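You operate a simulated robot arm through the tools that you are given. There is no shell and no other tool.

Carry out the task below with a simulated two-armed robot. There is one attempt and no reset: what you move stays moved.

## Task
Switch the loader off and give its felt two pumps of oil.
Fine: off first; felt slide out, oil dial on, pump, dial off, slide in; spill none. Where these are worked on the way, their far stop is far enough and under half their travel is too little: felt slide, oil dial.
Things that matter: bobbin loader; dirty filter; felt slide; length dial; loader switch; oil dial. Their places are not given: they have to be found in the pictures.

It is judged by the outcome, as a careful person would: the job done as asked, and still so three seconds after it is handed in. It fails if anything else is knocked over, pushed out of place, dropped, spilled or broken.

## Robot
Two 7-joint arms with fingered hands on one trunk that stands fixed in place. Base frame: the origin is at the foot of the trunk, x ahead of it, y to its left, z up. Lengths are in m, angles in degrees, forces in N, time in s.
The left shoulder is at [0.07, 0.169, 1.293], the right one opposite. With the tool pointing down near the work surface each hand reaches from about 0.2 to 0.68 m from the base axis, measured 20 degrees to its own side. Payload 3.4 kg a hand.
Tool frame (each hand has its own): the origin (TCP) lies between the finger pads and is the grasp point; the fingertips stand 0.023 m ahead of it; z points along the fingers, y is the line along which they close. The gripper opens to 0.116 m; its body begins 0.065 m behind the TCP. The gripper is a hand of 4 fingers: y runs from the thumb to the fingers, the wrist lies at [0, 0, -0.211] in the tool frame.
Orientation is told as [roll, pitch, yaw] about the base's x, y, z axes, in that order, counted from this pose: with the fingers straight down and closing along the base's y, the tool's x points along the base's -x, its y along +y and its z along -z.

## Interface
- The arms move only by the tool servo_tool. It takes "left_increments", "right_increments" or both (then of equal length, played together; a hand with none holds still); each is a list of rows, each a list of 6 numbers: the shift along the base's x, y, z in units of 150 mm (1.0 is 150 mm), then the turn, a rotation vector about the base's x, y, z in units of 120 degrees (1.0 is 120 degrees). In form: [[tx, ty, tz, wx, wy, wz], ...]. A call has 1 to 20 rows; each row is the pose to reach, as a shift and turn from the pose commanded when the call began. A call with a number of a shift or a turn outside -1 to 1 is refused whole. Each row takes 0.2 s and may step no farther than 0.05 m and 8.6 degrees from the row before; otherwise, the whole call is refused. Where a pose cannot be reached the arm comes as near as it can. A force on the tool above 90 N (or 10 N above the force at the start of the call, whichever is more), or a blocked arm, ends the call early, and 0.2 s more pass. In this call time passes only in rows, and 0.2 s behind the last. It gives the time, the measured TCP pose, the force on the tool (base axes), the opening and the grip force at its end, in the units of the frame above (readings bear some noise), with the torque about the TCP (base axes, N m) and any sound that the robot's microphone picked up.
- Cameras (640 x 400 px; columns grow to the right, rows downward): "scene" is now at [0.1154, 0.0536, 1.5158]; the picture's right is [0.63, -0.78, 0.00], its down [-0.48, -0.39, -0.79] and it looks along [0.61, 0.49, -0.62] (base axes); focal length 342 px, centre (320, 200). "left" rides on the left gripper at [-0.069, 0.001, -0.09] in its tool frame; the picture's right is [-0.01, -1.00, 0.00], its down [0.79, -0.01, -0.61] and it looks along [0.61, -0.01, 0.79] (tool axes); focal length 251 px, centre (320, 200). "right" rides on the right gripper at [0.069, 0.001, -0.09] in its tool frame; the picture's right is [-0.01, 1.00, 0.00], its down [-0.79, -0.01, -0.61] and it looks along [-0.61, -0.01, 0.79] (tool axes); focal length 251 px, centre (320, 200).
- grab_frame(camera): a new picture of that camera. It takes no simulated time.
- slide_trunk(by): slides the trunk up (or, below 0, down) by that many m; the arms and the scene camera ride with it, the base frame stays. It gives what a move gives, with no picture.
- move_fingers(finger1, finger2, finger3, thumb_bend, hand): sets how far each is bent, from 0 (flat) to 1 (curled in); at 0.3 the hand is open as for a grip, at 0.7 the pads meet at the TCP. One left out holds its place. A second passes; each finger stops where it meets its share of the squeeze, and holds until it gets a number again. It is the only way to open and close the hand. It gives what a move gives, with no picture; readings hold the bend of each and the force on the fingers (four entries, about 0 where the hand has none), thumb and palm.
- aim_head(pan, tilt): turns the head with the scene camera to pan (to the left, within 86 degrees either way) and tilt (down, from -29 to 69), counted from straight ahead of the robot. It gives what a move gives.
- pixel_to_xyz(camera, pixels): there is no depth. For up to 12 entries [column, row, z] of the newest picture of that camera ("zoom" is the newest enlarged one), the place [x, y] in the base frame at which the ray of that pixel passes the height z, good to about 0.003 m. It takes no simulated time.
- close_up(camera, box): a new picture of the part [left, top, right, bottom] of that camera's present view, enlarged. It takes no simulated time.
- finish_job(): hands the job in; it is judged then, once.

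Open the grippers and draw the arms clear of the work before you hand the job in, unless the task says otherwise.

The tools are called after "Emit:" by a JSON object that holds its "api" and its "payload". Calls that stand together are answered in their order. servo_tool: Moves the arms, as the interface text tells. Its arguments: {"type":"object","properties":{"left_increments":{"type":"array"},"right_increments":{"type":"array"}},"required":[]} The other tools are called the same way: slide_trunk (by) moves the trunk up or down; move_fingers (finger1, finger2, finger3, thumb_bend, hand) moves the fingers one by one; aim_head (pan, tilt) turns the head that bears the scene camera; grab_frame (camera) takes a picture; pixel_to_xyz (camera, pixels) gives the place at which the rays of pixels pass given heights; close_up (camera, box) takes an enlarged picture of a part of a camera's view; finish_job () hands the job in.

At the start:

```text
t: 0.0
left_tcp_pos: [0.3791, 0.4485, 1.2204]
left_ee_rot: [0.0, 0.0, -0.1]
left_wrist_force: [0.2, -0.3, -0.1]
left_wrist_torque: [0.0, 0.01, -0.01]
left_width: 0.116
left_finger_force: 0.0
left_shape: jaw
left_bend: [0.3, 0.3, 0.3, 0.3]
left_finger forces: [0.0, 0.1, 0.0, 0.1, 0.0, 0.1]
right_tcp_pos: [0.4659, 0.0879, 1.1818]
right_ee_rot: [0.0, 0.1, 0.0]
right_wrist_force: [0.3, 0.3, 1.1]
right_wrist_torque: [0.01, -0.01, 0.0]
right_width: 0.116
right_finger_force: 0.1
right_shape: jaw
right_bend: [0.3, 0.3, 0.3, 0.3]
right_finger forces: [0.0, 0.1, 0.0, 0.1, 0.0, 0.1]
trunk travel left (down, up): [-0.8, 0.14]
head pan, tilt (commanded): [39.1, 38.3]
```

scene: 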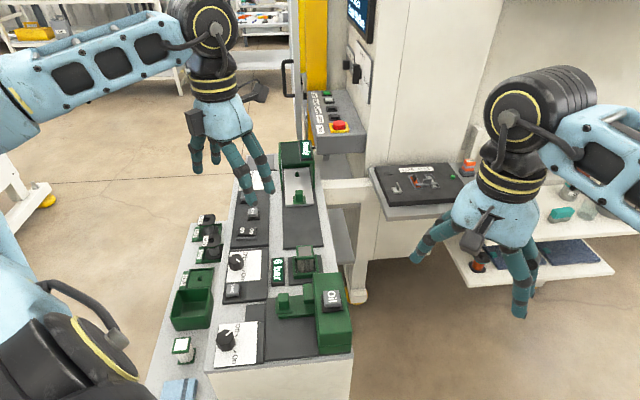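
right: 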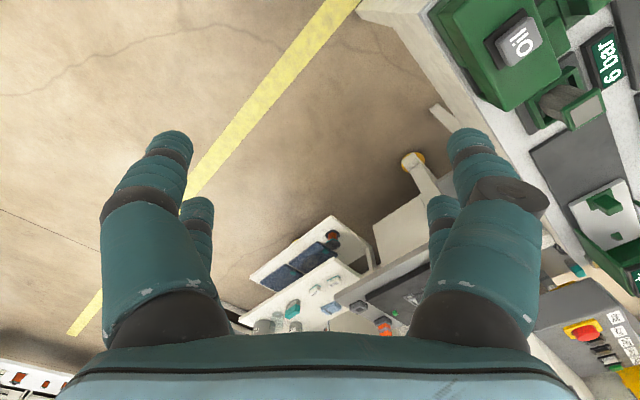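
left: 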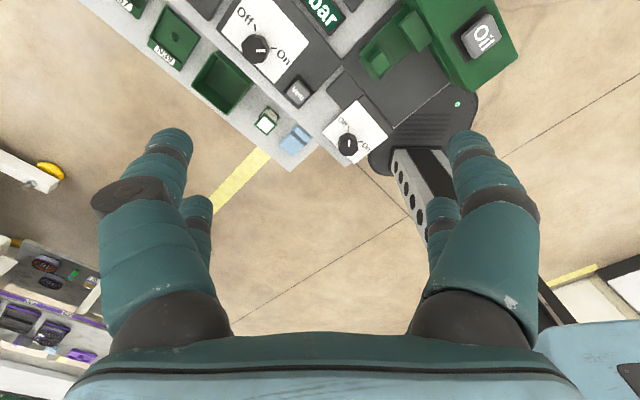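

The scene picture shows a panel with several modules (dials at about (237,262) and (225,340), an oil unit at (330,300)). I take close-ups to read the labels.

Emit:
{"api": "close_up", "payload": {"camera": "scene", "box": [140, 200, 380, 400]}}

Emit:
{"api": "close_up", "payload": {"camera": "scene", "box": [180, 80, 380, 240]}}

Emit:
{"api": "close_up", "payload": {"camera": "left", "box": [100, 0, 540, 200]}}

Emit:
{"api": "close_up", "payload": {"camera": "right", "box": [400, 0, 640, 200]}}

```text
2.00 times, centred on (260, 300) of scene
```

zoom: 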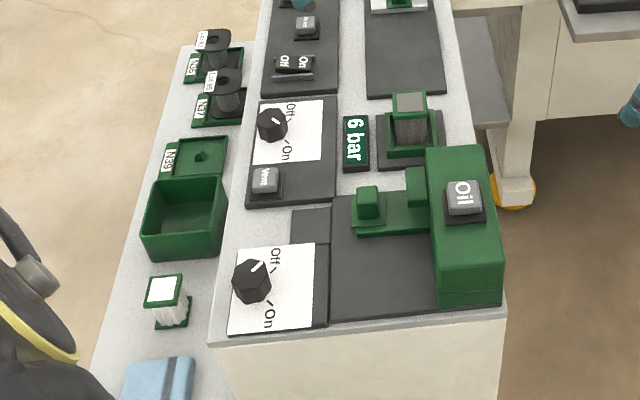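

```text
2.50 times, centred on (280, 160) of scene
```

zoom: 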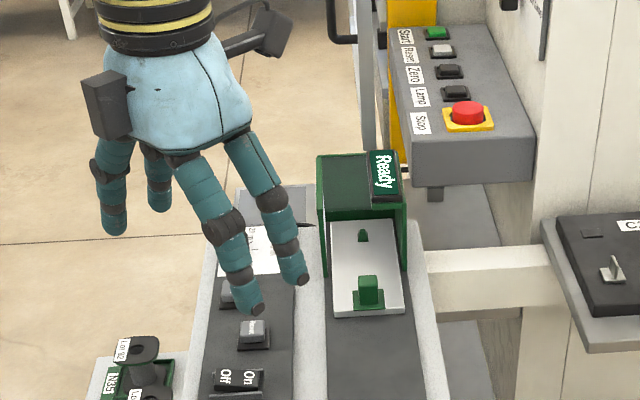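

```text
1.45 times, centred on (320, 100) of left
```

zoom: 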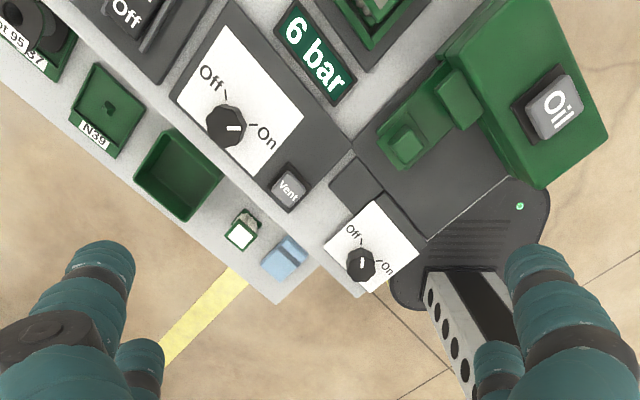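

```text
2.00 times, centred on (520, 100) of right
```

zoom: 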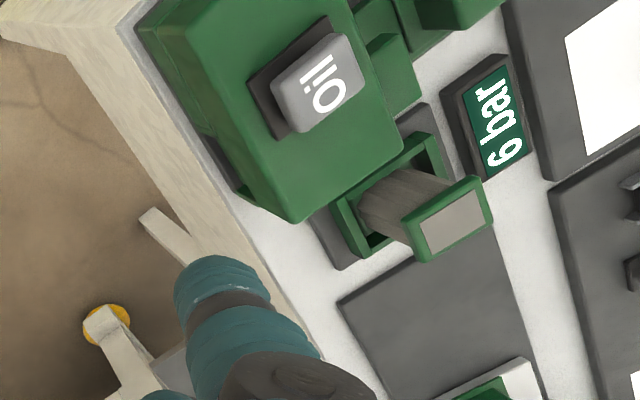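

The panel has an oil unit (Oil pump button ~(331,297), Off/On dial ~(225,340), green handle slide ~(295,303)), an air unit (6 bar, Vent, dial) and the loader unit beyond it. I query positions of these points at a few heights to work out the layout.

Emit:
{"api": "pixel_to_xyz", "payload": {"camera": "scene", "pixels": [[331, 297, 0.985], [225, 340, 0.93], [225, 340, 0.9], [237, 262, 0.93], [237, 262, 0.9], [282, 300, 0.93], [282, 300, 0.9], [352, 350, 0.9], [300, 200, 0.93], [300, 200, 0.9], [247, 230, 0.9], [212, 372, 0.9]]}}

Emit:
{"api": "pixel_to_xyz", "payload": {"camera": "left", "pixels": [[478, 35, 0.985], [348, 143, 0.93], [348, 143, 0.9], [255, 50, 0.93], [255, 50, 0.9], [376, 62, 0.93], [376, 62, 0.9], [295, 92, 0.9], [340, 150, 0.9], [293, 168, 0.85], [267, 121, 0.9]]}}

```text
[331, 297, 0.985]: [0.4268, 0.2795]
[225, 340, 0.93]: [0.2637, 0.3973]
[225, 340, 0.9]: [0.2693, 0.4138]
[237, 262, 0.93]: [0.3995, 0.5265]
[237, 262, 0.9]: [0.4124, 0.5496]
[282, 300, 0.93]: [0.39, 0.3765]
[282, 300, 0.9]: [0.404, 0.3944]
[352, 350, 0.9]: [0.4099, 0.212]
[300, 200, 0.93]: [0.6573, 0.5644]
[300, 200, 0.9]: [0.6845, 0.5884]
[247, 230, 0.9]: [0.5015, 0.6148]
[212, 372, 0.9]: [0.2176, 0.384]
```

```text
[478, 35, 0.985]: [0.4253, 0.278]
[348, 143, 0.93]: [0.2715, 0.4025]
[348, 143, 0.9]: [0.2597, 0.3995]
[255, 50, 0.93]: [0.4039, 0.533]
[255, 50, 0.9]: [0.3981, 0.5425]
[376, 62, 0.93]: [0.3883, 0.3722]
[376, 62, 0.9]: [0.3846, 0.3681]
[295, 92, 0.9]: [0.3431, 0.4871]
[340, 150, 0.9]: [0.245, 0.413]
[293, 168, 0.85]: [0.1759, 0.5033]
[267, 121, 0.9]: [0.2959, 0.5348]
```

Dials triangulate to about z≈0.92: oil-side dial near (0.267,0.40), air-side dial near (0.40,0.53); loader is further along at roughly (0.5,0.61)+. The left hand covers the loader, so I move it to the left and back for a clear view.

Emit:
{"api": "servo_tool", "payload": {"left_increments": [[-0.17, 0.2, 0.04, 0, 0, 0], [-0.34, 0.4, 0.08, 0, 0, 0], [-0.51, 0.6, 0.12, 0, 0, 0], [-0.68, 0.8, 0.16, 0, 0, 0], [-0.85, 1.0, 0.2, 0, 0, 0]]}}

Emit:
{"api": "aim_head", "payload": {"pan": 45, "tilt": 40}}

Emit:
{"api": "grab_frame", "payload": {"camera": "scene"}}

```text
t: 1.2
left_tcp_pos: [0.251, 0.5983, 1.2501]
left_ee_rot: [0.0, 0.0, -0.1]
left_wrist_force: [0.4, 0.5, 0.7]
left_wrist_torque: [0.01, 0.01, 0.0]
left_width: 0.116
left_finger_force: 0.0
left_shape: jaw
left_bend: [0.3, 0.3, 0.3, 0.3]
left_finger forces: [0.0, 0.1, 0.1, 0.0, 0.1, 0.0]
right_tcp_pos: [0.4633, 0.0858, 1.1816]
right_ee_rot: [0.0, -0.1, 0.0]
right_wrist_force: [0.2, 0.0, -0.1]
right_wrist_torque: [0.0, -0.03, -0.01]
right_width: 0.1159
right_finger_force: 0.1
right_shape: jaw
right_bend: [0.3, 0.3, 0.3, 0.3]
right_finger forces: [0.0, 0.0, 0.0, 0.0, 0.0, 0.1]
trunk travel left (down, up): [-0.8, 0.14]
head pan, tilt (commanded): [39.1, 38.3]
```

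```text
t: 1.9
left_tcp_pos: [0.2522, 0.5991, 1.2504]
left_ee_rot: [0.0, 0.0, -0.1]
left_wrist_force: [0.8, -0.7, -0.1]
left_wrist_torque: [0.01, 0.01, -0.03]
left_width: 0.116
left_finger_force: 0.0
left_shape: jaw
left_bend: [0.3, 0.3, 0.3, 0.3]
left_finger forces: [0.1, 0.1, 0.1, 0.0, 0.0, 0.0]
right_tcp_pos: [0.465, 0.0863, 1.181]
right_ee_rot: [0.0, -0.1, 0.1]
right_wrist_force: [-0.2, 0.0, 0.1]
right_wrist_torque: [0.01, 0.01, 0.02]
right_width: 0.1159
right_finger_force: 0.1
right_shape: jaw
right_bend: [0.3, 0.3, 0.3, 0.3]
right_finger forces: [0.0, 0.0, 0.1, 0.0, 0.0, 0.0]
trunk travel left (down, up): [-0.8, 0.14]
head pan, tilt (commanded): [45.0, 40.0]
```

```text
taken
```

scene: 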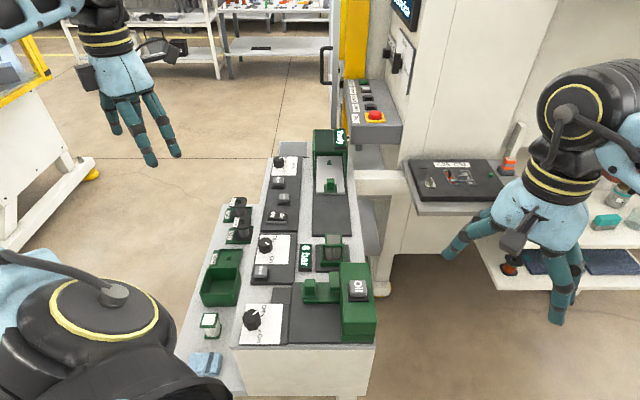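

The whole panel is now visible. I take close-ups of the loader section (~(250-360,120-240)) and the oil section (~(190-390,230-370)).

Emit:
{"api": "close_up", "payload": {"camera": "scene", "box": [220, 120, 380, 240]}}

Emit:
{"api": "close_up", "payload": {"camera": "scene", "box": [190, 230, 390, 370]}}

Emit:
{"api": "close_up", "payload": {"camera": "scene", "box": [330, 60, 540, 220]}}

Emit:
{"api": "grab_frame", "payload": {"camera": "left"}}

```text
3.33 times, centred on (300, 180) of scene
```

zoom: 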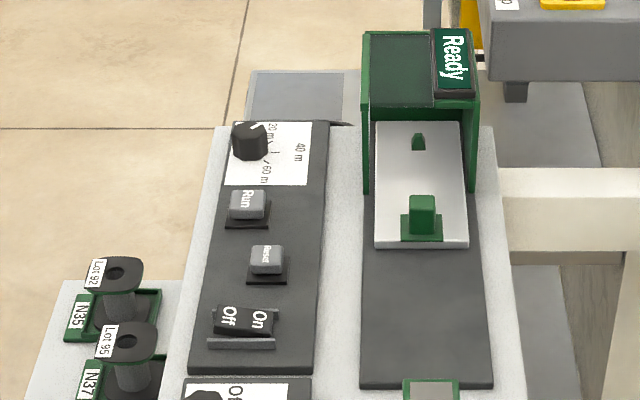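

```text
2.86 times, centred on (290, 300) of scene
```

zoom: 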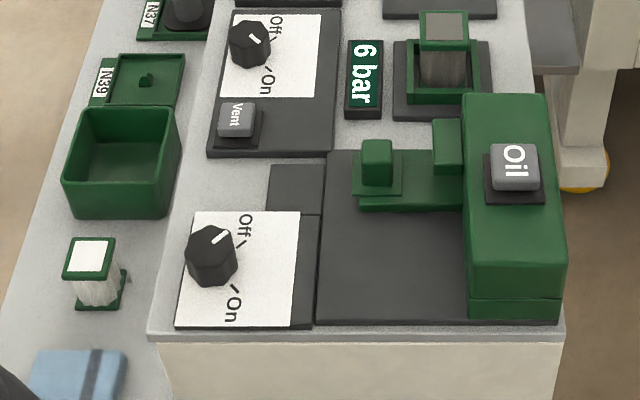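

```text
2.50 times, centred on (435, 140) of scene
```

zoom: 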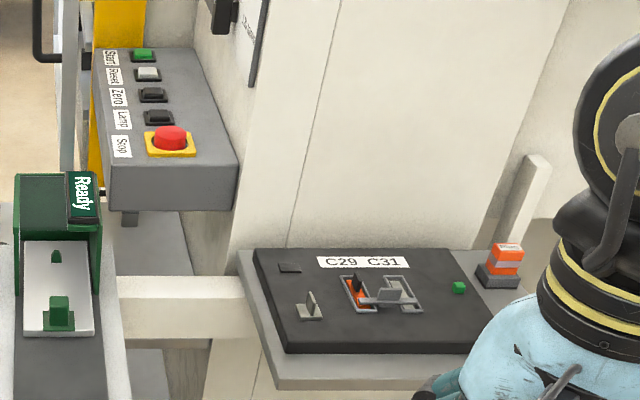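

```text
taken
```

left: 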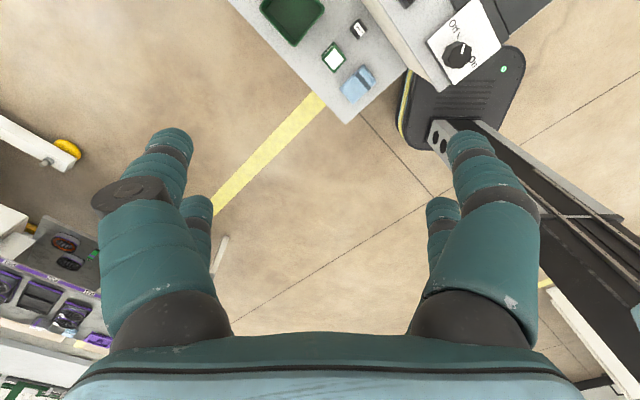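

Loader switch rocker is at about scene (277,217), length dial ~(282,162), oil slide with knob ~(310,290). I take tighter close-ups for the rocker state, the slide and the dials.

Emit:
{"api": "close_up", "payload": {"camera": "scene", "box": [255, 200, 305, 235]}}

Emit:
{"api": "close_up", "payload": {"camera": "scene", "box": [285, 255, 385, 345]}}

Emit:
{"api": "close_up", "payload": {"camera": "scene", "box": [232, 295, 300, 345]}}

Emit:
{"api": "close_up", "payload": {"camera": "scene", "box": [300, 120, 360, 200]}}

Emit:
{"api": "close_up", "payload": {"camera": "right", "box": [440, 0, 640, 125]}}

```text
11.43 times, centred on (280, 218) of scene
```

zoom: 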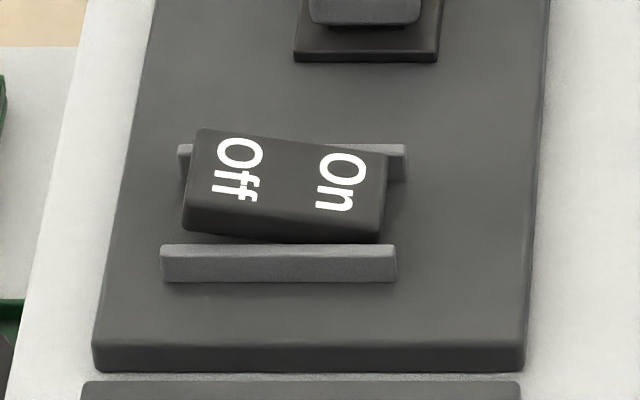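

```text
4.44 times, centred on (335, 300) of scene
```

zoom: 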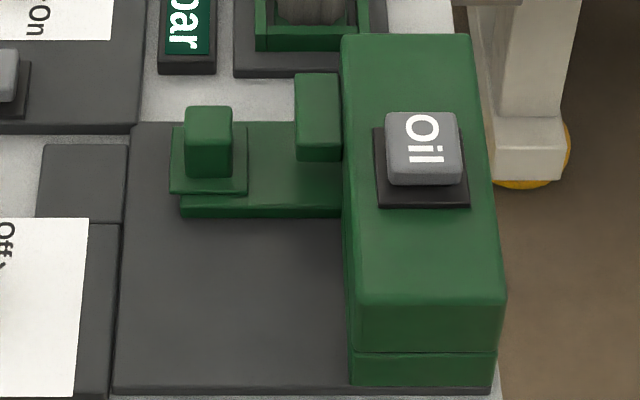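

```text
8.00 times, centred on (266, 320) of scene
```

zoom: 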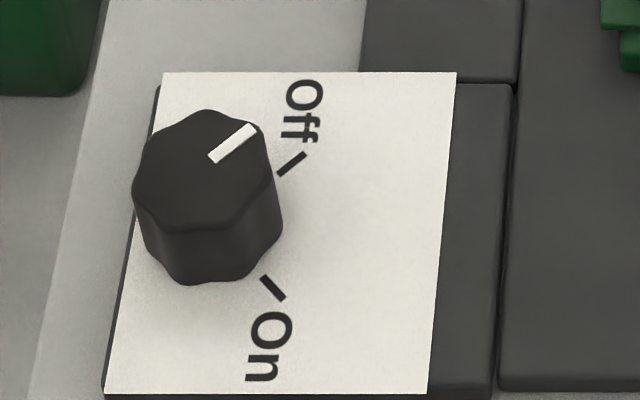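

```text
5.00 times, centred on (330, 160) of scene
```

zoom: 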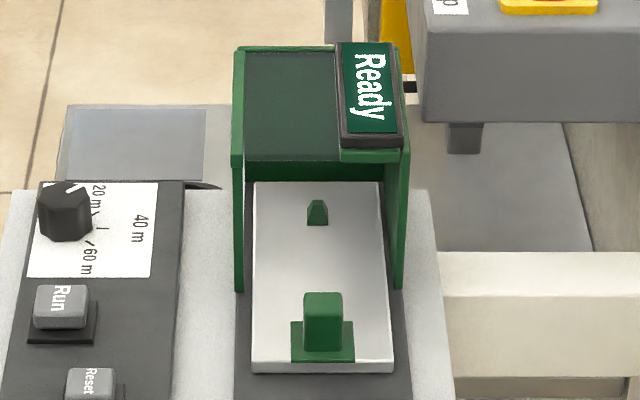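

```text
3.20 times, centred on (540, 62) of right
```

zoom: 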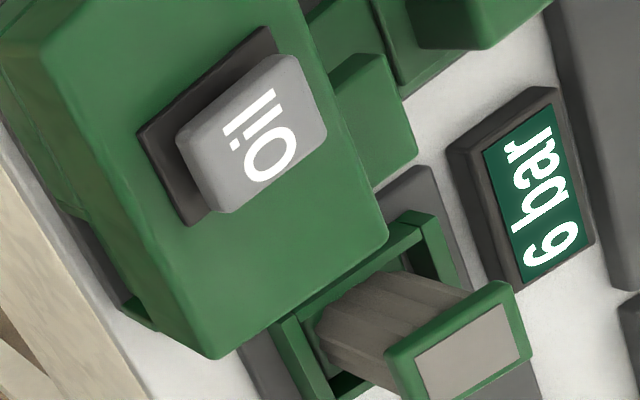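

The rocker has its On side (right) pressed down, so the raised left "Off" side must be pressed; the oil dial points at Off; the felt slide is the green tray with the knob sticking out to the left of the Oil block, with a dark run-out plate to its left. Before working, I test in free space which finger is which on the left hand.

Emit:
{"api": "move_fingers", "payload": {"hand": "left", "finger1": 1.0}}

Emit:
{"api": "grab_frame", "payload": {"camera": "left"}}

Emit:
{"api": "move_fingers", "payload": {"hand": "left", "finger1": 0.3, "finger2": 1.0}}

Emit:
{"api": "grab_frame", "payload": {"camera": "left"}}

Emit:
{"api": "move_fingers", "payload": {"hand": "left", "finger2": 0.3, "finger3": 1.0}}

Emit:
{"api": "grab_frame", "payload": {"camera": "left"}}

```text
t: 2.9
left_tcp_pos: [0.2526, 0.5985, 1.2491]
left_ee_rot: [0.0, 0.0, 0.0]
left_wrist_force: [0.4, -0.3, 0.2]
left_wrist_torque: [0.01, -0.02, 0.01]
left_width: 0.0496
left_finger_force: 0.1
left_shape: fingers
left_bend: [1.0, 0.3, 0.3, 0.3]
left_finger forces: [0.0, 0.1, 0.1, 0.0, 0.0, 0.0]
right_tcp_pos: [0.4658, 0.0859, 1.1806]
right_ee_rot: [-0.1, 0.0, 0.0]
right_wrist_force: [0.0, -0.5, 1.0]
right_wrist_torque: [0.05, 0.02, 0.01]
right_width: 0.1161
right_finger_force: 0.0
right_shape: jaw
right_bend: [0.3, 0.3, 0.3, 0.3]
right_finger forces: [0.0, 0.0, 0.1, 0.0, 0.0, 0.0]
trunk travel left (down, up): [-0.8, 0.14]
head pan, tilt (commanded): [45.0, 40.0]
```

```text
taken
```

left: 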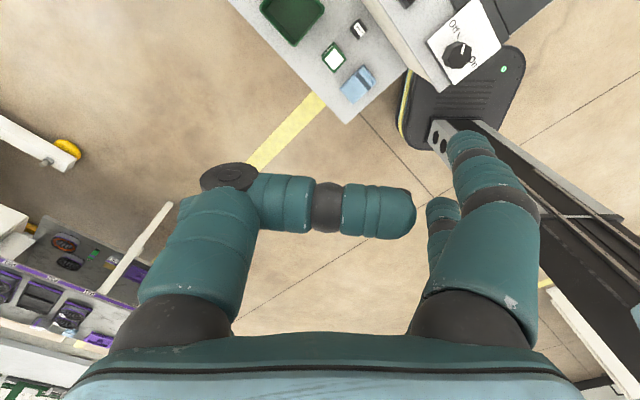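

```text
t: 3.9
left_tcp_pos: [0.2523, 0.5998, 1.2497]
left_ee_rot: [-0.1, 0.1, 0.0]
left_wrist_force: [-1.5, 0.2, -0.7]
left_wrist_torque: [-0.01, 0.01, -0.01]
left_width: 0.1167
left_finger_force: 0.1
left_shape: fingers
left_bend: [0.3, 1.0, 0.3, 0.3]
left_finger forces: [0.1, 0.0, 0.1, 0.0, 0.1, 0.1]
right_tcp_pos: [0.4648, 0.0874, 1.1819]
right_ee_rot: [0.0, 0.0, -0.1]
right_wrist_force: [-0.6, -0.9, 0.8]
right_wrist_torque: [0.0, 0.01, 0.0]
right_width: 0.1161
right_finger_force: 0.1
right_shape: jaw
right_bend: [0.3, 0.3, 0.3, 0.3]
right_finger forces: [0.1, 0.1, 0.0, 0.0, 0.0, 0.0]
trunk travel left (down, up): [-0.8, 0.14]
head pan, tilt (commanded): [45.0, 40.0]
```

```text
taken
```

left: 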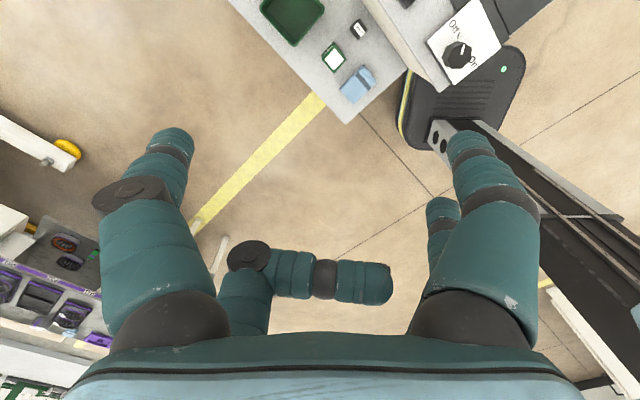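

```text
t: 4.9
left_tcp_pos: [0.2529, 0.5991, 1.2501]
left_ee_rot: [0.1, 0.0, 0.1]
left_wrist_force: [0.9, -0.2, -0.1]
left_wrist_torque: [-0.01, 0.04, -0.03]
left_width: 0.1167
left_finger_force: 0.0
left_shape: fingers
left_bend: [0.3, 0.3, 1.0, 0.3]
left_finger forces: [0.0, 0.0, 0.1, 0.1, 0.1, 0.1]
right_tcp_pos: [0.4652, 0.086, 1.1814]
right_ee_rot: [0.0, -0.1, 0.0]
right_wrist_force: [-0.2, 0.7, 0.0]
right_wrist_torque: [0.02, 0.0, 0.01]
right_width: 0.1157
right_finger_force: 0.0
right_shape: jaw
right_bend: [0.3, 0.3, 0.3, 0.3]
right_finger forces: [0.0, 0.0, 0.0, 0.0, 0.0, 0.0]
trunk travel left (down, up): [-0.8, 0.14]
head pan, tilt (commanded): [45.0, 40.0]
```

```text
taken
```

left: 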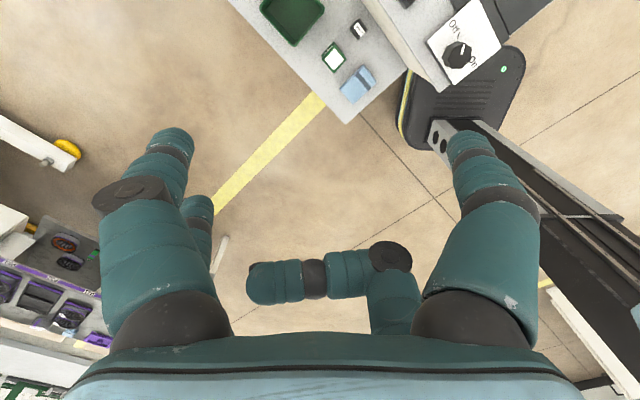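

Finger map is clear: finger1/finger2 on the tool +y side (near/far from the camera), thumb/finger3 on the −y side. I restore the hand and get scene coordinates of the rocker, slide, button, and panel edges.

Emit:
{"api": "move_fingers", "payload": {"hand": "left", "finger3": 0.3}}

Emit:
{"api": "pixel_to_xyz", "payload": {"camera": "scene", "pixels": [[277, 217, 0.92], [277, 217, 0.9], [271, 215, 0.92], [283, 218, 0.92], [285, 205, 0.92], [282, 162, 0.92], [312, 290, 0.935], [357, 287, 0.985], [252, 314, 0.92], [265, 243, 0.92], [232, 347, 0.89], [375, 345, 0.89]]}}

```text
t: 5.9
left_tcp_pos: [0.2505, 0.5984, 1.2502]
left_ee_rot: [0.0, 0.0, 0.0]
left_wrist_force: [0.4, 0.0, 0.2]
left_wrist_torque: [0.03, 0.01, -0.01]
left_width: 0.117
left_finger_force: 0.1
left_shape: fingers
left_bend: [0.3, 0.3, 0.3, 0.3]
left_finger forces: [0.1, 0.0, 0.1, 0.0, 0.0, 0.0]
right_tcp_pos: [0.4649, 0.0886, 1.182]
right_ee_rot: [0.1, 0.0, 0.0]
right_wrist_force: [-0.6, 0.2, 0.3]
right_wrist_torque: [0.03, -0.01, -0.02]
right_width: 0.1157
right_finger_force: 0.1
right_shape: jaw
right_bend: [0.3, 0.3, 0.3, 0.3]
right_finger forces: [0.0, 0.0, 0.0, 0.1, 0.0, 0.1]
trunk travel left (down, up): [-0.8, 0.14]
head pan, tilt (commanded): [45.0, 40.0]
```

```text
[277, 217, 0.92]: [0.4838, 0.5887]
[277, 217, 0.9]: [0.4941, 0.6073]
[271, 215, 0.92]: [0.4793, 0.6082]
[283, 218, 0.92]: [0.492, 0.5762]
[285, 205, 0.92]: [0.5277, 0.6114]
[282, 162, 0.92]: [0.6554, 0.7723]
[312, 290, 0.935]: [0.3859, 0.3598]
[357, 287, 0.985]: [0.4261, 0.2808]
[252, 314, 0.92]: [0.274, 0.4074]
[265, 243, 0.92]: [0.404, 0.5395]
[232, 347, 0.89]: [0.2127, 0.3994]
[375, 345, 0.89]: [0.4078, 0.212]
```

Panel axis runs at about 45° (dials at (0.274,0.407) and (0.404,0.540)); the rocker centre is near (0.484,0.589). I bring the left hand over the panel, yawed +45°, high above it, to triangulate heights with its wrist camera.

Emit:
{"api": "servo_tool", "payload": {"left_increments": [[0.143, -0.067, -0.06, 0, 0, 0.054], [0.286, -0.133, -0.12, 0, 0, 0.107], [0.429, -0.2, -0.18, 0, 0, 0.161], [0.571, -0.267, -0.24, 0, 0, 0.214], [0.714, -0.333, -0.3, 0, 0, 0.268], [0.857, -0.4, -0.36, 0, 0, 0.321], [1.0, -0.467, -0.42, 0, 0, 0.375]]}}

Emit:
{"api": "grab_frame", "payload": {"camera": "left"}}

Emit:
{"api": "grab_frame", "payload": {"camera": "scene"}}

```text
t: 7.5
left_tcp_pos: [0.4047, 0.5265, 1.186]
left_ee_rot: [0.0, 0.0, 45.1]
left_wrist_force: [0.3, -0.6, -0.2]
left_wrist_torque: [-0.01, 0.02, 0.03]
left_width: 0.1169
left_finger_force: 0.0
left_shape: fingers
left_bend: [0.3, 0.3, 0.3, 0.3]
left_finger forces: [0.0, 0.0, 0.1, 0.0, 0.0, 0.1]
right_tcp_pos: [0.4664, 0.0862, 1.1814]
right_ee_rot: [0.0, 0.0, 0.0]
right_wrist_force: [0.1, -0.2, 0.7]
right_wrist_torque: [0.01, 0.0, 0.02]
right_width: 0.116
right_finger_force: 0.0
right_shape: jaw
right_bend: [0.3, 0.3, 0.3, 0.3]
right_finger forces: [0.0, 0.1, 0.0, 0.0, 0.0, 0.0]
trunk travel left (down, up): [-0.8, 0.14]
head pan, tilt (commanded): [45.0, 40.0]
```

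```text
taken
```

left: 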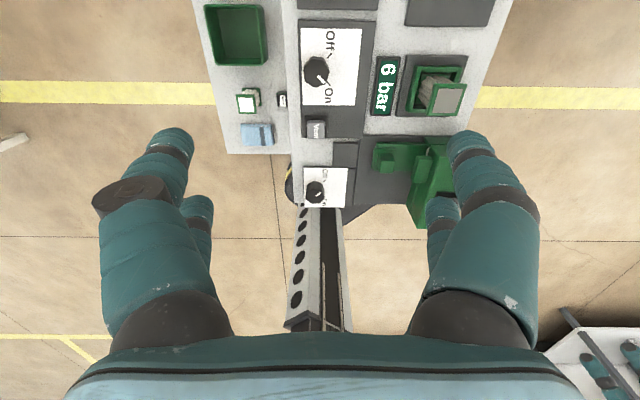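

```text
taken
```

scene: 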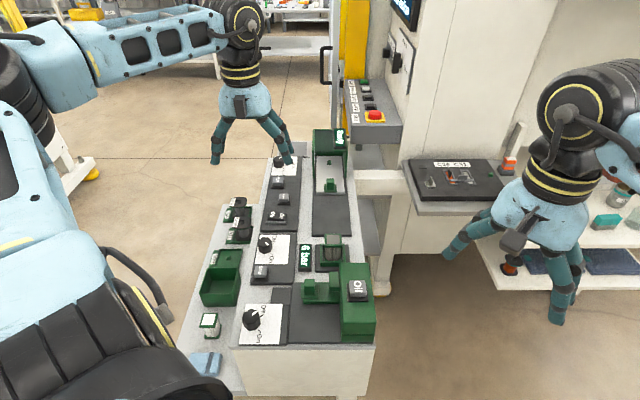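

The wrist camera looks back along the panel: oil dial at left-image (315,192), air dial (317,72), slide knob (385,155). I take a close-up of this area and intersect it with the scene rays for heights.

Emit:
{"api": "close_up", "payload": {"camera": "left", "box": [270, 110, 470, 235]}}

Emit:
{"api": "close_up", "payload": {"camera": "scene", "box": [225, 265, 385, 365]}}

```text
3.20 times, centred on (370, 172) of left
```

zoom: 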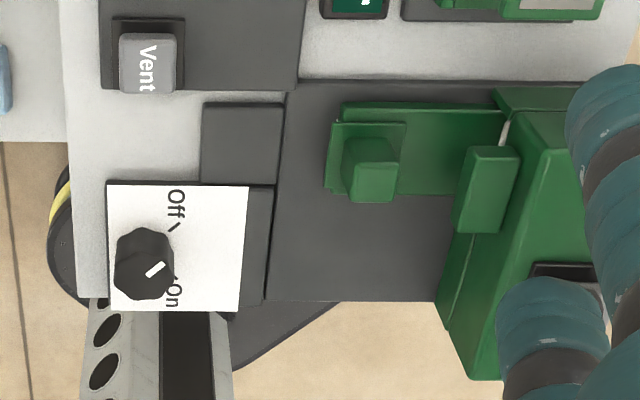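

```text
4.00 times, centred on (305, 315) of scene
```

zoom: 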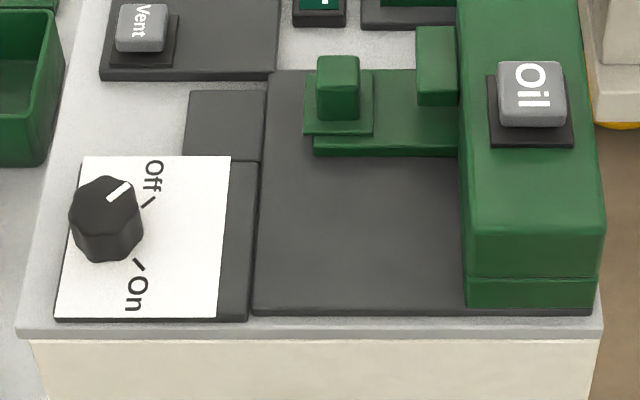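

I intersect label corners and knob top between the scene and left views at two heights each.

Emit:
{"api": "pixel_to_xyz", "payload": {"camera": "scene", "pixels": [[245.75, 304.25, 0.9], [245.75, 304.25, 0.88], [282.5, 304.25, 0.9], [282.5, 304.25, 0.88], [239.5, 344.5, 0.9], [239.5, 344.5, 0.88], [279.5, 344.5, 0.9], [279.5, 344.5, 0.88], [309.5, 281.5, 0.94], [309.5, 281.5, 0.92], [252, 311, 0.93], [252, 311, 0.91]]}}

Emit:
{"api": "pixel_to_xyz", "payload": {"camera": "left", "pixels": [[304.06, 167.6, 0.9], [304.06, 167.6, 0.88], [347.5, 167.6, 0.9], [347.5, 167.6, 0.88], [305, 205.75, 0.9], [305, 205.75, 0.88], [345, 206.7, 0.9], [345, 206.7, 0.88], [385.6, 167, 0.94], [385.6, 167, 0.92], [315.5, 192, 0.93], [315.5, 192, 0.91]]}}

```text
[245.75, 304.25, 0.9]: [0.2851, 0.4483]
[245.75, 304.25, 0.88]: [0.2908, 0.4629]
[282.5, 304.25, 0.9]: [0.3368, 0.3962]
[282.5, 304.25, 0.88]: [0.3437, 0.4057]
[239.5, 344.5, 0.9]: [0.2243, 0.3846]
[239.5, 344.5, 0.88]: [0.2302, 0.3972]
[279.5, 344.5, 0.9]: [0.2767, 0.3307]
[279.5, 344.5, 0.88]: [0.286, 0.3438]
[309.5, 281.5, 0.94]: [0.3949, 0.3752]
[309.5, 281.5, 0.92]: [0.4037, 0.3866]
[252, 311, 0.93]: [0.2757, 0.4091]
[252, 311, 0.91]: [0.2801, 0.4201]
```

```text
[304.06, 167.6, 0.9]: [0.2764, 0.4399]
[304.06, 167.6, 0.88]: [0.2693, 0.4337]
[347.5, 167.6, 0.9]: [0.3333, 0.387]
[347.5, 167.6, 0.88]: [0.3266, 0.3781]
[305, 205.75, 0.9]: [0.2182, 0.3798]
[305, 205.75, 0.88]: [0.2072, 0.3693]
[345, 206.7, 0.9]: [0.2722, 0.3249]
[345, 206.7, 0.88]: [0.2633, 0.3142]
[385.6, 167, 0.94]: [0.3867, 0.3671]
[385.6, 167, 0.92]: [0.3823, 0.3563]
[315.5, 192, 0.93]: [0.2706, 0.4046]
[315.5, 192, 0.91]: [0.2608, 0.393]
```

Label surface comes out at z≈0.907, dial top ≈0.935 at (0.274,0.406), slide knob top ≈0.948 at (0.390,0.370). Now I tilt the left tool 20° outward along the panel so its camera sees the rocker.

Emit:
{"api": "servo_tool", "payload": {"left_increments": [[0, 0, 0, 0.0402, -0.0383, 0], [0, 0, 0, 0.0805, -0.0767, 0], [0, 0, 0, 0.1207, -0.115, 0]]}}

Emit:
{"api": "grab_frame", "payload": {"camera": "left"}}

Emit:
{"api": "grab_frame", "payload": {"camera": "scene"}}

```text
t: 8.3
left_tcp_pos: [0.4017, 0.5275, 1.1879]
left_ee_rot: [0.5, -20.1, 44.9]
left_wrist_force: [0.3, 0.3, -0.3]
left_wrist_torque: [-0.04, 0.03, -0.02]
left_width: 0.1168
left_finger_force: 0.1
left_shape: fingers
left_bend: [0.3, 0.3, 0.3, 0.3]
left_finger forces: [0.1, 0.0, 0.0, 0.0, 0.0, 0.0]
right_tcp_pos: [0.4642, 0.0862, 1.1817]
right_ee_rot: [-0.1, 0.0, 0.0]
right_wrist_force: [0.1, 0.7, 0.5]
right_wrist_torque: [-0.01, -0.01, 0.0]
right_width: 0.1162
right_finger_force: 0.0
right_shape: jaw
right_bend: [0.3, 0.3, 0.3, 0.3]
right_finger forces: [0.0, 0.1, 0.0, 0.1, 0.0, 0.1]
trunk travel left (down, up): [-0.8, 0.14]
head pan, tilt (commanded): [45.0, 40.0]
```

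```text
taken
```

left: 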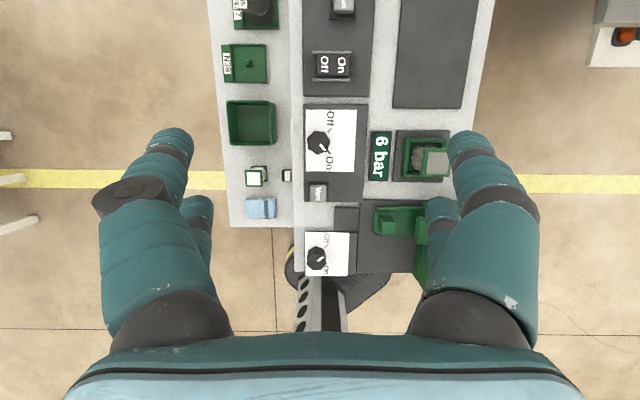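

```text
taken
```

scene: 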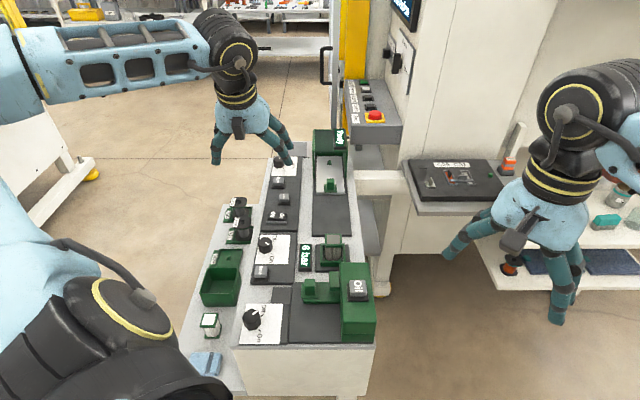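

The rocker shows at left-image (332,65) with Off at (324,64), On at (342,64). I take close-ups in both cameras to triangulate it.

Emit:
{"api": "close_up", "payload": {"camera": "left", "box": [292, 40, 372, 90]}}

Emit:
{"api": "close_up", "payload": {"camera": "scene", "box": [237, 195, 317, 245]}}

```text
8.00 times, centred on (332, 65) of left
```

zoom: 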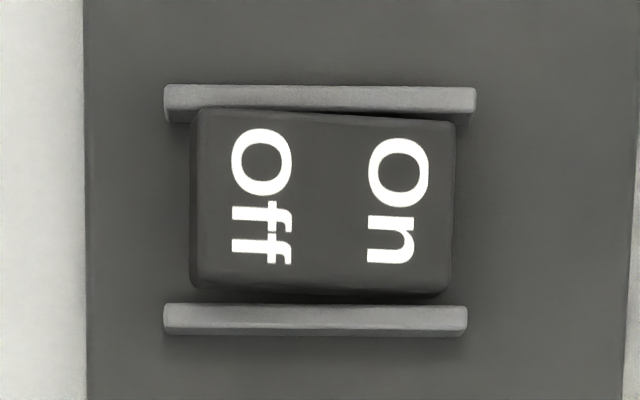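

```text
8.00 times, centred on (277, 220) of scene
```

zoom: 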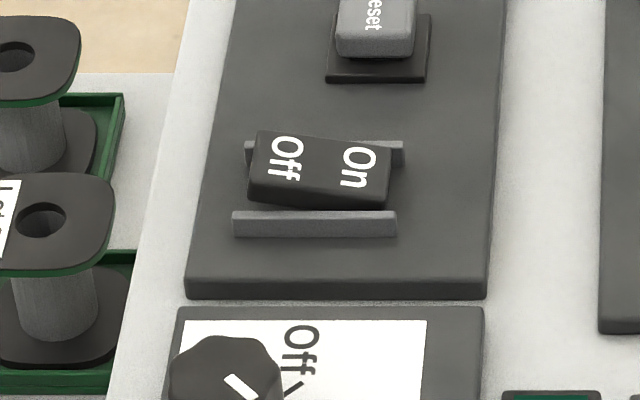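

I compute Off/On letter positions from both cameras at two heights.

Emit:
{"api": "pixel_to_xyz", "payload": {"camera": "left", "pixels": [[324.75, 64.75, 0.93], [324.75, 64.75, 0.91], [341.75, 65, 0.93], [341.75, 65, 0.91], [343, 5, 0.93], [343, 5, 0.91], [318, 190, 0.92], [262, 12, 0.93]]}}

Emit:
{"api": "pixel_to_xyz", "payload": {"camera": "scene", "pixels": [[272.9, 214.75, 0.93], [272.9, 214.75, 0.91], [281.75, 215.9, 0.93], [281.75, 215.9, 0.91], [284.1, 197, 0.93], [284.1, 197, 0.91]]}}

```text
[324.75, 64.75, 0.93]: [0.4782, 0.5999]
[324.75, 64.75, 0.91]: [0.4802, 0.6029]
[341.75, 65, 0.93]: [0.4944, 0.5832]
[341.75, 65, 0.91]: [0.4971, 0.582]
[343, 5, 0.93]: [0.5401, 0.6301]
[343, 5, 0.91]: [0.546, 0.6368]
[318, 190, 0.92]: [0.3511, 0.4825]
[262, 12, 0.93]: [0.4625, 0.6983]
```

```text
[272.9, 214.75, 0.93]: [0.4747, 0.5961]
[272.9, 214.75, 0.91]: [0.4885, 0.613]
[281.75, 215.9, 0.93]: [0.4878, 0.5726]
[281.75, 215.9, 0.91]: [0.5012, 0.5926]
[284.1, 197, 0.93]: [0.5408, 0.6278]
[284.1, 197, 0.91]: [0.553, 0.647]
```

Off letter is at about (0.479,0.601,0.924) and On at (0.496,0.5825,0.919). I will poke with finger2 alone, so I curl finger1 and finger3 and check the resulting shape.

Emit:
{"api": "move_fingers", "payload": {"hand": "left", "finger1": 1.0, "finger3": 1.0}}

Emit:
{"api": "grab_frame", "payload": {"camera": "left"}}

Emit:
{"api": "close_up", "payload": {"camera": "scene", "box": [180, 60, 340, 200]}}

Emit:
{"api": "pixel_to_xyz", "payload": {"camera": "scene", "pixels": [[330, 183, 0.94], [330, 190, 0.91], [310, 195, 0.9], [347, 195, 0.9], [316, 130, 1.0], [237, 205, 0.9]]}}

```text
t: 9.3
left_tcp_pos: [0.4032, 0.5282, 1.1875]
left_ee_rot: [0.5, -19.9, 44.9]
left_wrist_force: [-0.6, -0.3, 0.0]
left_wrist_torque: [0.0, -0.01, 0.02]
left_width: 0.0495
left_finger_force: 0.1
left_shape: fingers
left_bend: [1.0, 0.3, 1.0, 0.3]
left_finger forces: [0.1, 0.0, 0.0, 0.1, 0.1, 0.0]
right_tcp_pos: [0.4653, 0.0863, 1.1812]
right_ee_rot: [0.1, 0.1, 0.0]
right_wrist_force: [0.0, 0.4, -0.1]
right_wrist_torque: [0.0, 0.01, 0.01]
right_width: 0.1159
right_finger_force: 0.1
right_shape: jaw
right_bend: [0.3, 0.3, 0.3, 0.3]
right_finger forces: [0.0, 0.0, 0.1, 0.1, 0.0, 0.0]
trunk travel left (down, up): [-0.8, 0.14]
head pan, tilt (commanded): [45.0, 40.0]
```

```text
taken
```

left: 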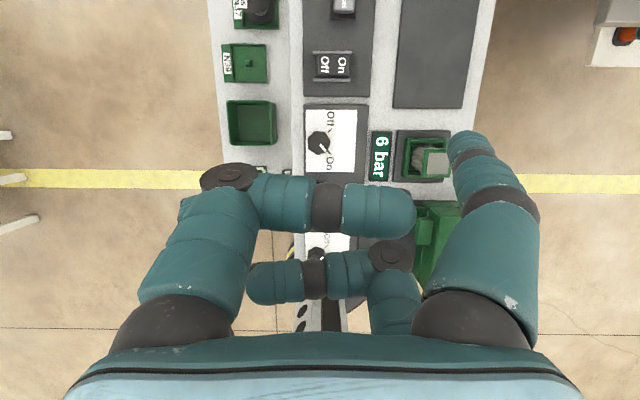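

```text
2.86 times, centred on (260, 130) of scene
```

zoom: 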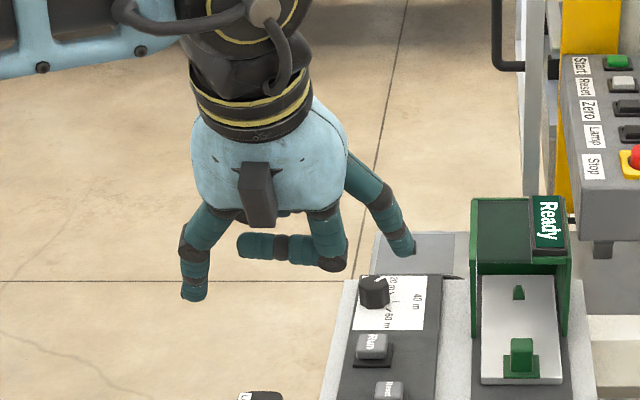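

```text
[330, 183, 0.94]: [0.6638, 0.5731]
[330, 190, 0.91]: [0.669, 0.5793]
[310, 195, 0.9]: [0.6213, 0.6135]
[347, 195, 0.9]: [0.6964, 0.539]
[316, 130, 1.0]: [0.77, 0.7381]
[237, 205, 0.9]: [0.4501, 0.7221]
```

Only finger2 (tip at scene (215.6,164)) and the thumb remain extended. I check the finger2 tip position against the pose prediction.

Emit:
{"api": "close_up", "payload": {"camera": "scene", "box": [195, 125, 275, 175]}}

Emit:
{"api": "pixel_to_xyz", "payload": {"camera": "scene", "pixels": [[215.6, 163.9, 1.17], [215.6, 163.9, 1.16], [215.6, 163.9, 1.15], [290, 147, 1.17], [290, 147, 1.18]]}}

```text
8.00 times, centred on (235, 150) of scene
```

zoom: 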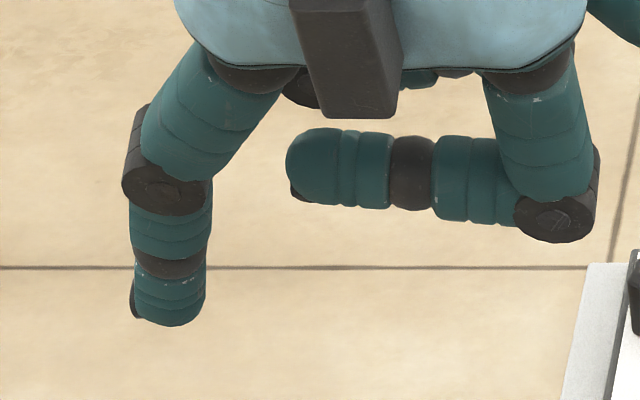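

```text
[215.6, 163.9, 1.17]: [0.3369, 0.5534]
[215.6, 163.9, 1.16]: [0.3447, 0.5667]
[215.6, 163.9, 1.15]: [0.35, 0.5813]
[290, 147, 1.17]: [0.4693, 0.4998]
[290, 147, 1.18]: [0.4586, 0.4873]
```

The tip prediction matches the picture to ~3 mm. I move finger2's tip to about 0.1 m above the Off side of the rocker.

Emit:
{"api": "servo_tool", "payload": {"left_increments": [[0.172, 0.049, -0.187, 0, 0, 0], [0.344, 0.099, -0.373, 0, 0, 0], [0.516, 0.148, -0.56, 0, 0, 0], [0.688, 0.198, -0.747, 0, 0, 0], [0.86, 0.247, -0.933, 0, 0, 0]]}}

Emit:
{"api": "grab_frame", "payload": {"camera": "scene"}}

Emit:
{"api": "close_up", "payload": {"camera": "scene", "box": [230, 155, 330, 235]}}

Emit:
{"api": "grab_frame", "payload": {"camera": "left"}}

```text
t: 10.5
left_tcp_pos: [0.5334, 0.5662, 1.0455]
left_ee_rot: [0.5, -19.8, 44.9]
left_wrist_force: [0.2, 0.4, -0.3]
left_wrist_torque: [0.04, 0.01, 0.0]
left_width: 0.0495
left_finger_force: 0.2
left_shape: fingers
left_bend: [1.0, 0.3, 1.0, 0.3]
left_finger forces: [0.0, 0.1, 0.0, 0.1, 0.1, 0.1]
right_tcp_pos: [0.4687, 0.0873, 1.1804]
right_ee_rot: [0.0, 0.2, 0.1]
right_wrist_force: [-0.4, -0.4, -0.2]
right_wrist_torque: [0.0, 0.01, 0.02]
right_width: 0.1157
right_finger_force: 0.1
right_shape: jaw
right_bend: [0.3, 0.3, 0.3, 0.3]
right_finger forces: [0.0, 0.0, 0.0, 0.0, 0.0, 0.1]
trunk travel left (down, up): [-0.8, 0.14]
head pan, tilt (commanded): [45.0, 40.0]
```

```text
taken
```

scene: 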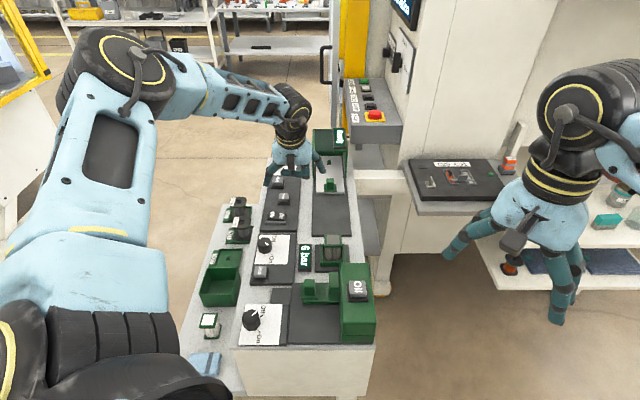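

```text
5.00 times, centred on (280, 195) of scene
```

zoom: 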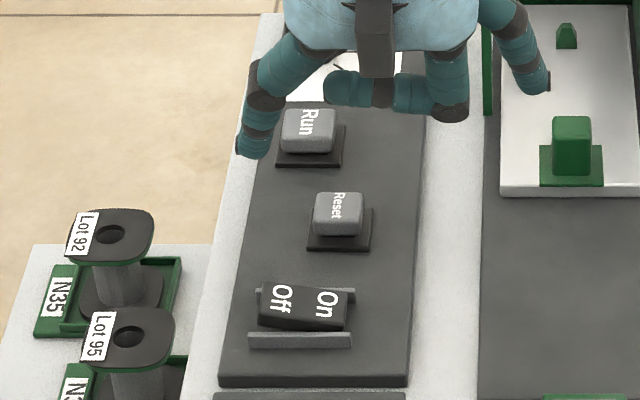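

```text
taken
```

left: 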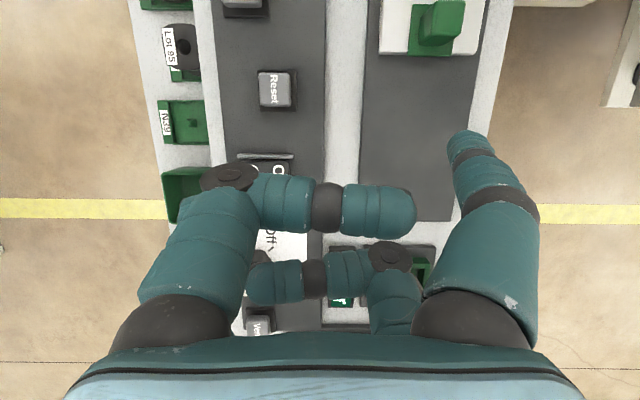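

The tip of finger2 is at scene (266,186). I check where that ray passes the predicted tip height 1.017.

Emit:
{"api": "pixel_to_xyz", "payload": {"camera": "scene", "pixels": [[266.4, 186.5, 1.017], [266.4, 186.5, 1.01], [266.4, 186.5, 1.025], [338, 170, 1.03], [329, 180, 0.94]]}}

```text
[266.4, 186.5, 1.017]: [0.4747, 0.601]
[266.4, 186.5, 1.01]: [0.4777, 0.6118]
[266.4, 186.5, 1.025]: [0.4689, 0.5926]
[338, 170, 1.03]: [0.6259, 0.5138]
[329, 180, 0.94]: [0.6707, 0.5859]
```

The tip is over (0.475,0.602), i.e. 16 mm left of the rocker centre — right on the Off side. I descend about 75 mm to just above it and look.

Emit:
{"api": "servo_tool", "payload": {"left_increments": [[0, 0, -0.125, 0, 0, 0], [0, 0, -0.25, 0, 0, 0], [0, 0, -0.375, 0, 0, 0], [0, 0, -0.5, 0, 0, 0]]}}

Emit:
{"api": "close_up", "payload": {"camera": "scene", "box": [237, 185, 317, 235]}}

```text
t: 11.5
left_tcp_pos: [0.5315, 0.5646, 0.9719]
left_ee_rot: [0.5, -20.0, 44.9]
left_wrist_force: [0.7, 0.8, -0.2]
left_wrist_torque: [0.05, -0.01, -0.03]
left_width: 0.0497
left_finger_force: 0.1
left_shape: fingers
left_bend: [1.0, 0.3, 1.0, 0.3]
left_finger forces: [0.1, 0.1, 0.0, 0.0, 0.0, 0.0]
right_tcp_pos: [0.4655, 0.086, 1.181]
right_ee_rot: [0.0, 0.2, 0.0]
right_wrist_force: [0.0, 0.5, 1.0]
right_wrist_torque: [-0.03, -0.01, -0.03]
right_width: 0.1158
right_finger_force: 0.0
right_shape: jaw
right_bend: [0.3, 0.3, 0.3, 0.3]
right_finger forces: [0.0, 0.1, 0.1, 0.0, 0.0, 0.1]
trunk travel left (down, up): [-0.8, 0.14]
head pan, tilt (commanded): [45.0, 40.0]
```

```text
8.00 times, centred on (277, 210) of scene
```

zoom: 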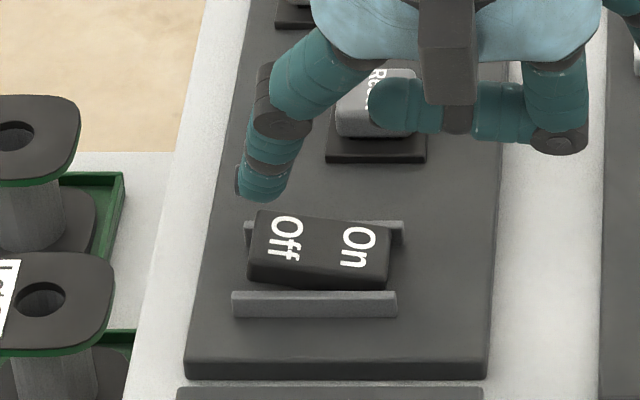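

The tip sits ~18 mm left of the rocker's centre, near its left edge; I shift 5 mm right and press down in small steps to ~28 mm below, watching force and sound.

Emit:
{"api": "servo_tool", "payload": {"left_increments": [[0.024, -0.023, 0, 0, 0, 0], [0.024, -0.023, -0.06, 0, 0, 0], [0.024, -0.023, -0.1, 0, 0, 0], [0.024, -0.023, -0.127, 0, 0, 0], [0.024, -0.023, -0.147, 0, 0, 0], [0.024, -0.023, -0.167, 0, 0, 0], [0.024, -0.023, -0.187, 0, 0, 0]]}}

Emit:
{"api": "close_up", "payload": {"camera": "scene", "box": [237, 185, 317, 235]}}

```text
t: 13.1
left_tcp_pos: [0.5337, 0.561, 0.9556]
left_ee_rot: [0.5, -20.0, 44.9]
left_wrist_force: [0.7, 0.0, 1.4]
left_wrist_torque: [0.07, 0.08, 0.0]
left_width: 0.0496
left_finger_force: 0.6
left_shape: fingers
left_bend: [1.0, 0.29, 1.0, 0.3]
left_finger forces: [0.0, 1.1, 0.0, 0.0, 0.1, 0.0]
left hand out of reach, approached as far as the arm can: row 5, 6, 7
right_tcp_pos: [0.4648, 0.0866, 1.1809]
right_ee_rot: [0.0, 0.1, 0.0]
right_wrist_force: [-0.2, -0.2, 0.5]
right_wrist_torque: [0.0, 0.0, -0.01]
right_width: 0.1158
right_finger_force: 0.0
right_shape: jaw
right_bend: [0.3, 0.3, 0.3, 0.3]
right_finger forces: [0.0, 0.0, 0.0, 0.0, 0.0, 0.0]
trunk travel left (down, up): [-0.8, 0.14]
head pan, tilt (commanded): [45.0, 40.0]
```

```text
8.00 times, centred on (277, 210) of scene
```

zoom: 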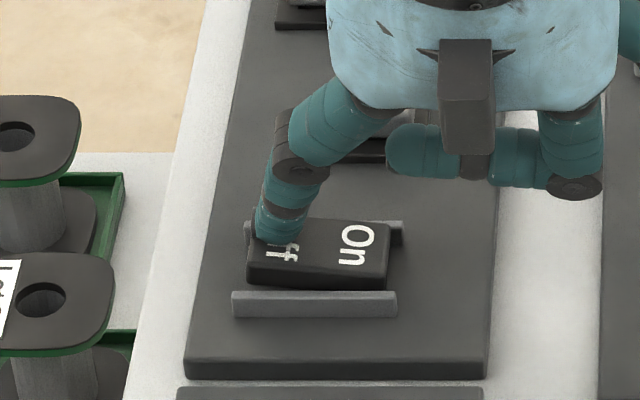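

Finger2 touches "Off" (1.1 N) but the arm ran out of reach downward. I lift the hand 0.12 m, then lower the trunk 0.08 m to gain reach.

Emit:
{"api": "servo_tool", "payload": {"left_increments": [[0, 0, 0.2, 0, 0, 0], [0, 0, 0.4, 0, 0, 0], [0, 0, 0.6, 0, 0, 0], [0, 0, 0.8, 0, 0, 0], [0, 0, 0.95, 0, 0, 0]]}}

Emit:
{"api": "slide_trunk", "payload": {"by": -0.08}}

Emit:
{"api": "grab_frame", "payload": {"camera": "scene"}}

```text
t: 14.3
left_tcp_pos: [0.5347, 0.5617, 1.0971]
left_ee_rot: [0.4, -20.0, 44.9]
left_wrist_force: [0.7, 0.2, 0.5]
left_wrist_torque: [-0.01, -0.01, 0.01]
left_width: 0.0495
left_finger_force: 0.1
left_shape: fingers
left_bend: [1.0, 0.3, 1.0, 0.3]
left_finger forces: [0.1, 0.1, 0.1, 0.1, 0.0, 0.0]
right_tcp_pos: [0.4648, 0.085, 1.182]
right_ee_rot: [0.1, 0.0, 0.0]
right_wrist_force: [1.4, 0.5, -0.1]
right_wrist_torque: [-0.01, 0.0, 0.01]
right_width: 0.1161
right_finger_force: 0.1
right_shape: jaw
right_bend: [0.3, 0.3, 0.3, 0.3]
right_finger forces: [0.0, 0.0, 0.1, 0.0, 0.1, 0.1]
trunk travel left (down, up): [-0.8, 0.14]
head pan, tilt (commanded): [45.0, 40.0]
```

```text
t: 15.4
left_tcp_pos: [0.5356, 0.5623, 1.0177]
left_ee_rot: [0.4, -20.0, 44.9]
left_wrist_force: [0.6, -0.1, 0.4]
left_wrist_torque: [-0.03, -0.02, 0.07]
left_width: 0.0496
left_finger_force: 0.2
left_shape: fingers
left_bend: [1.0, 0.3, 1.0, 0.3]
left_finger forces: [0.0, 0.0, 0.0, 0.1, 0.1, 0.0]
right_tcp_pos: [0.4661, 0.0874, 1.1006]
right_ee_rot: [0.0, 0.0, -0.1]
right_wrist_force: [-0.5, -0.9, -0.4]
right_wrist_torque: [0.02, 0.03, 0.04]
right_width: 0.116
right_finger_force: 0.1
right_shape: jaw
right_bend: [0.3, 0.3, 0.3, 0.3]
right_finger forces: [0.0, 0.1, 0.1, 0.0, 0.1, 0.0]
trunk travel left (down, up): [-0.72, 0.22]
head pan, tilt (commanded): [45.0, 40.0]
```

```text
taken
```

scene: 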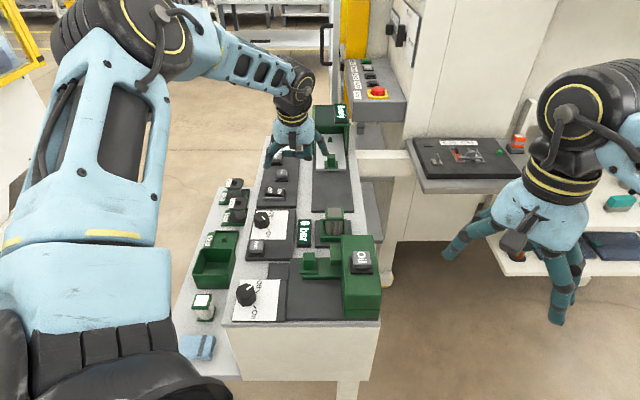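

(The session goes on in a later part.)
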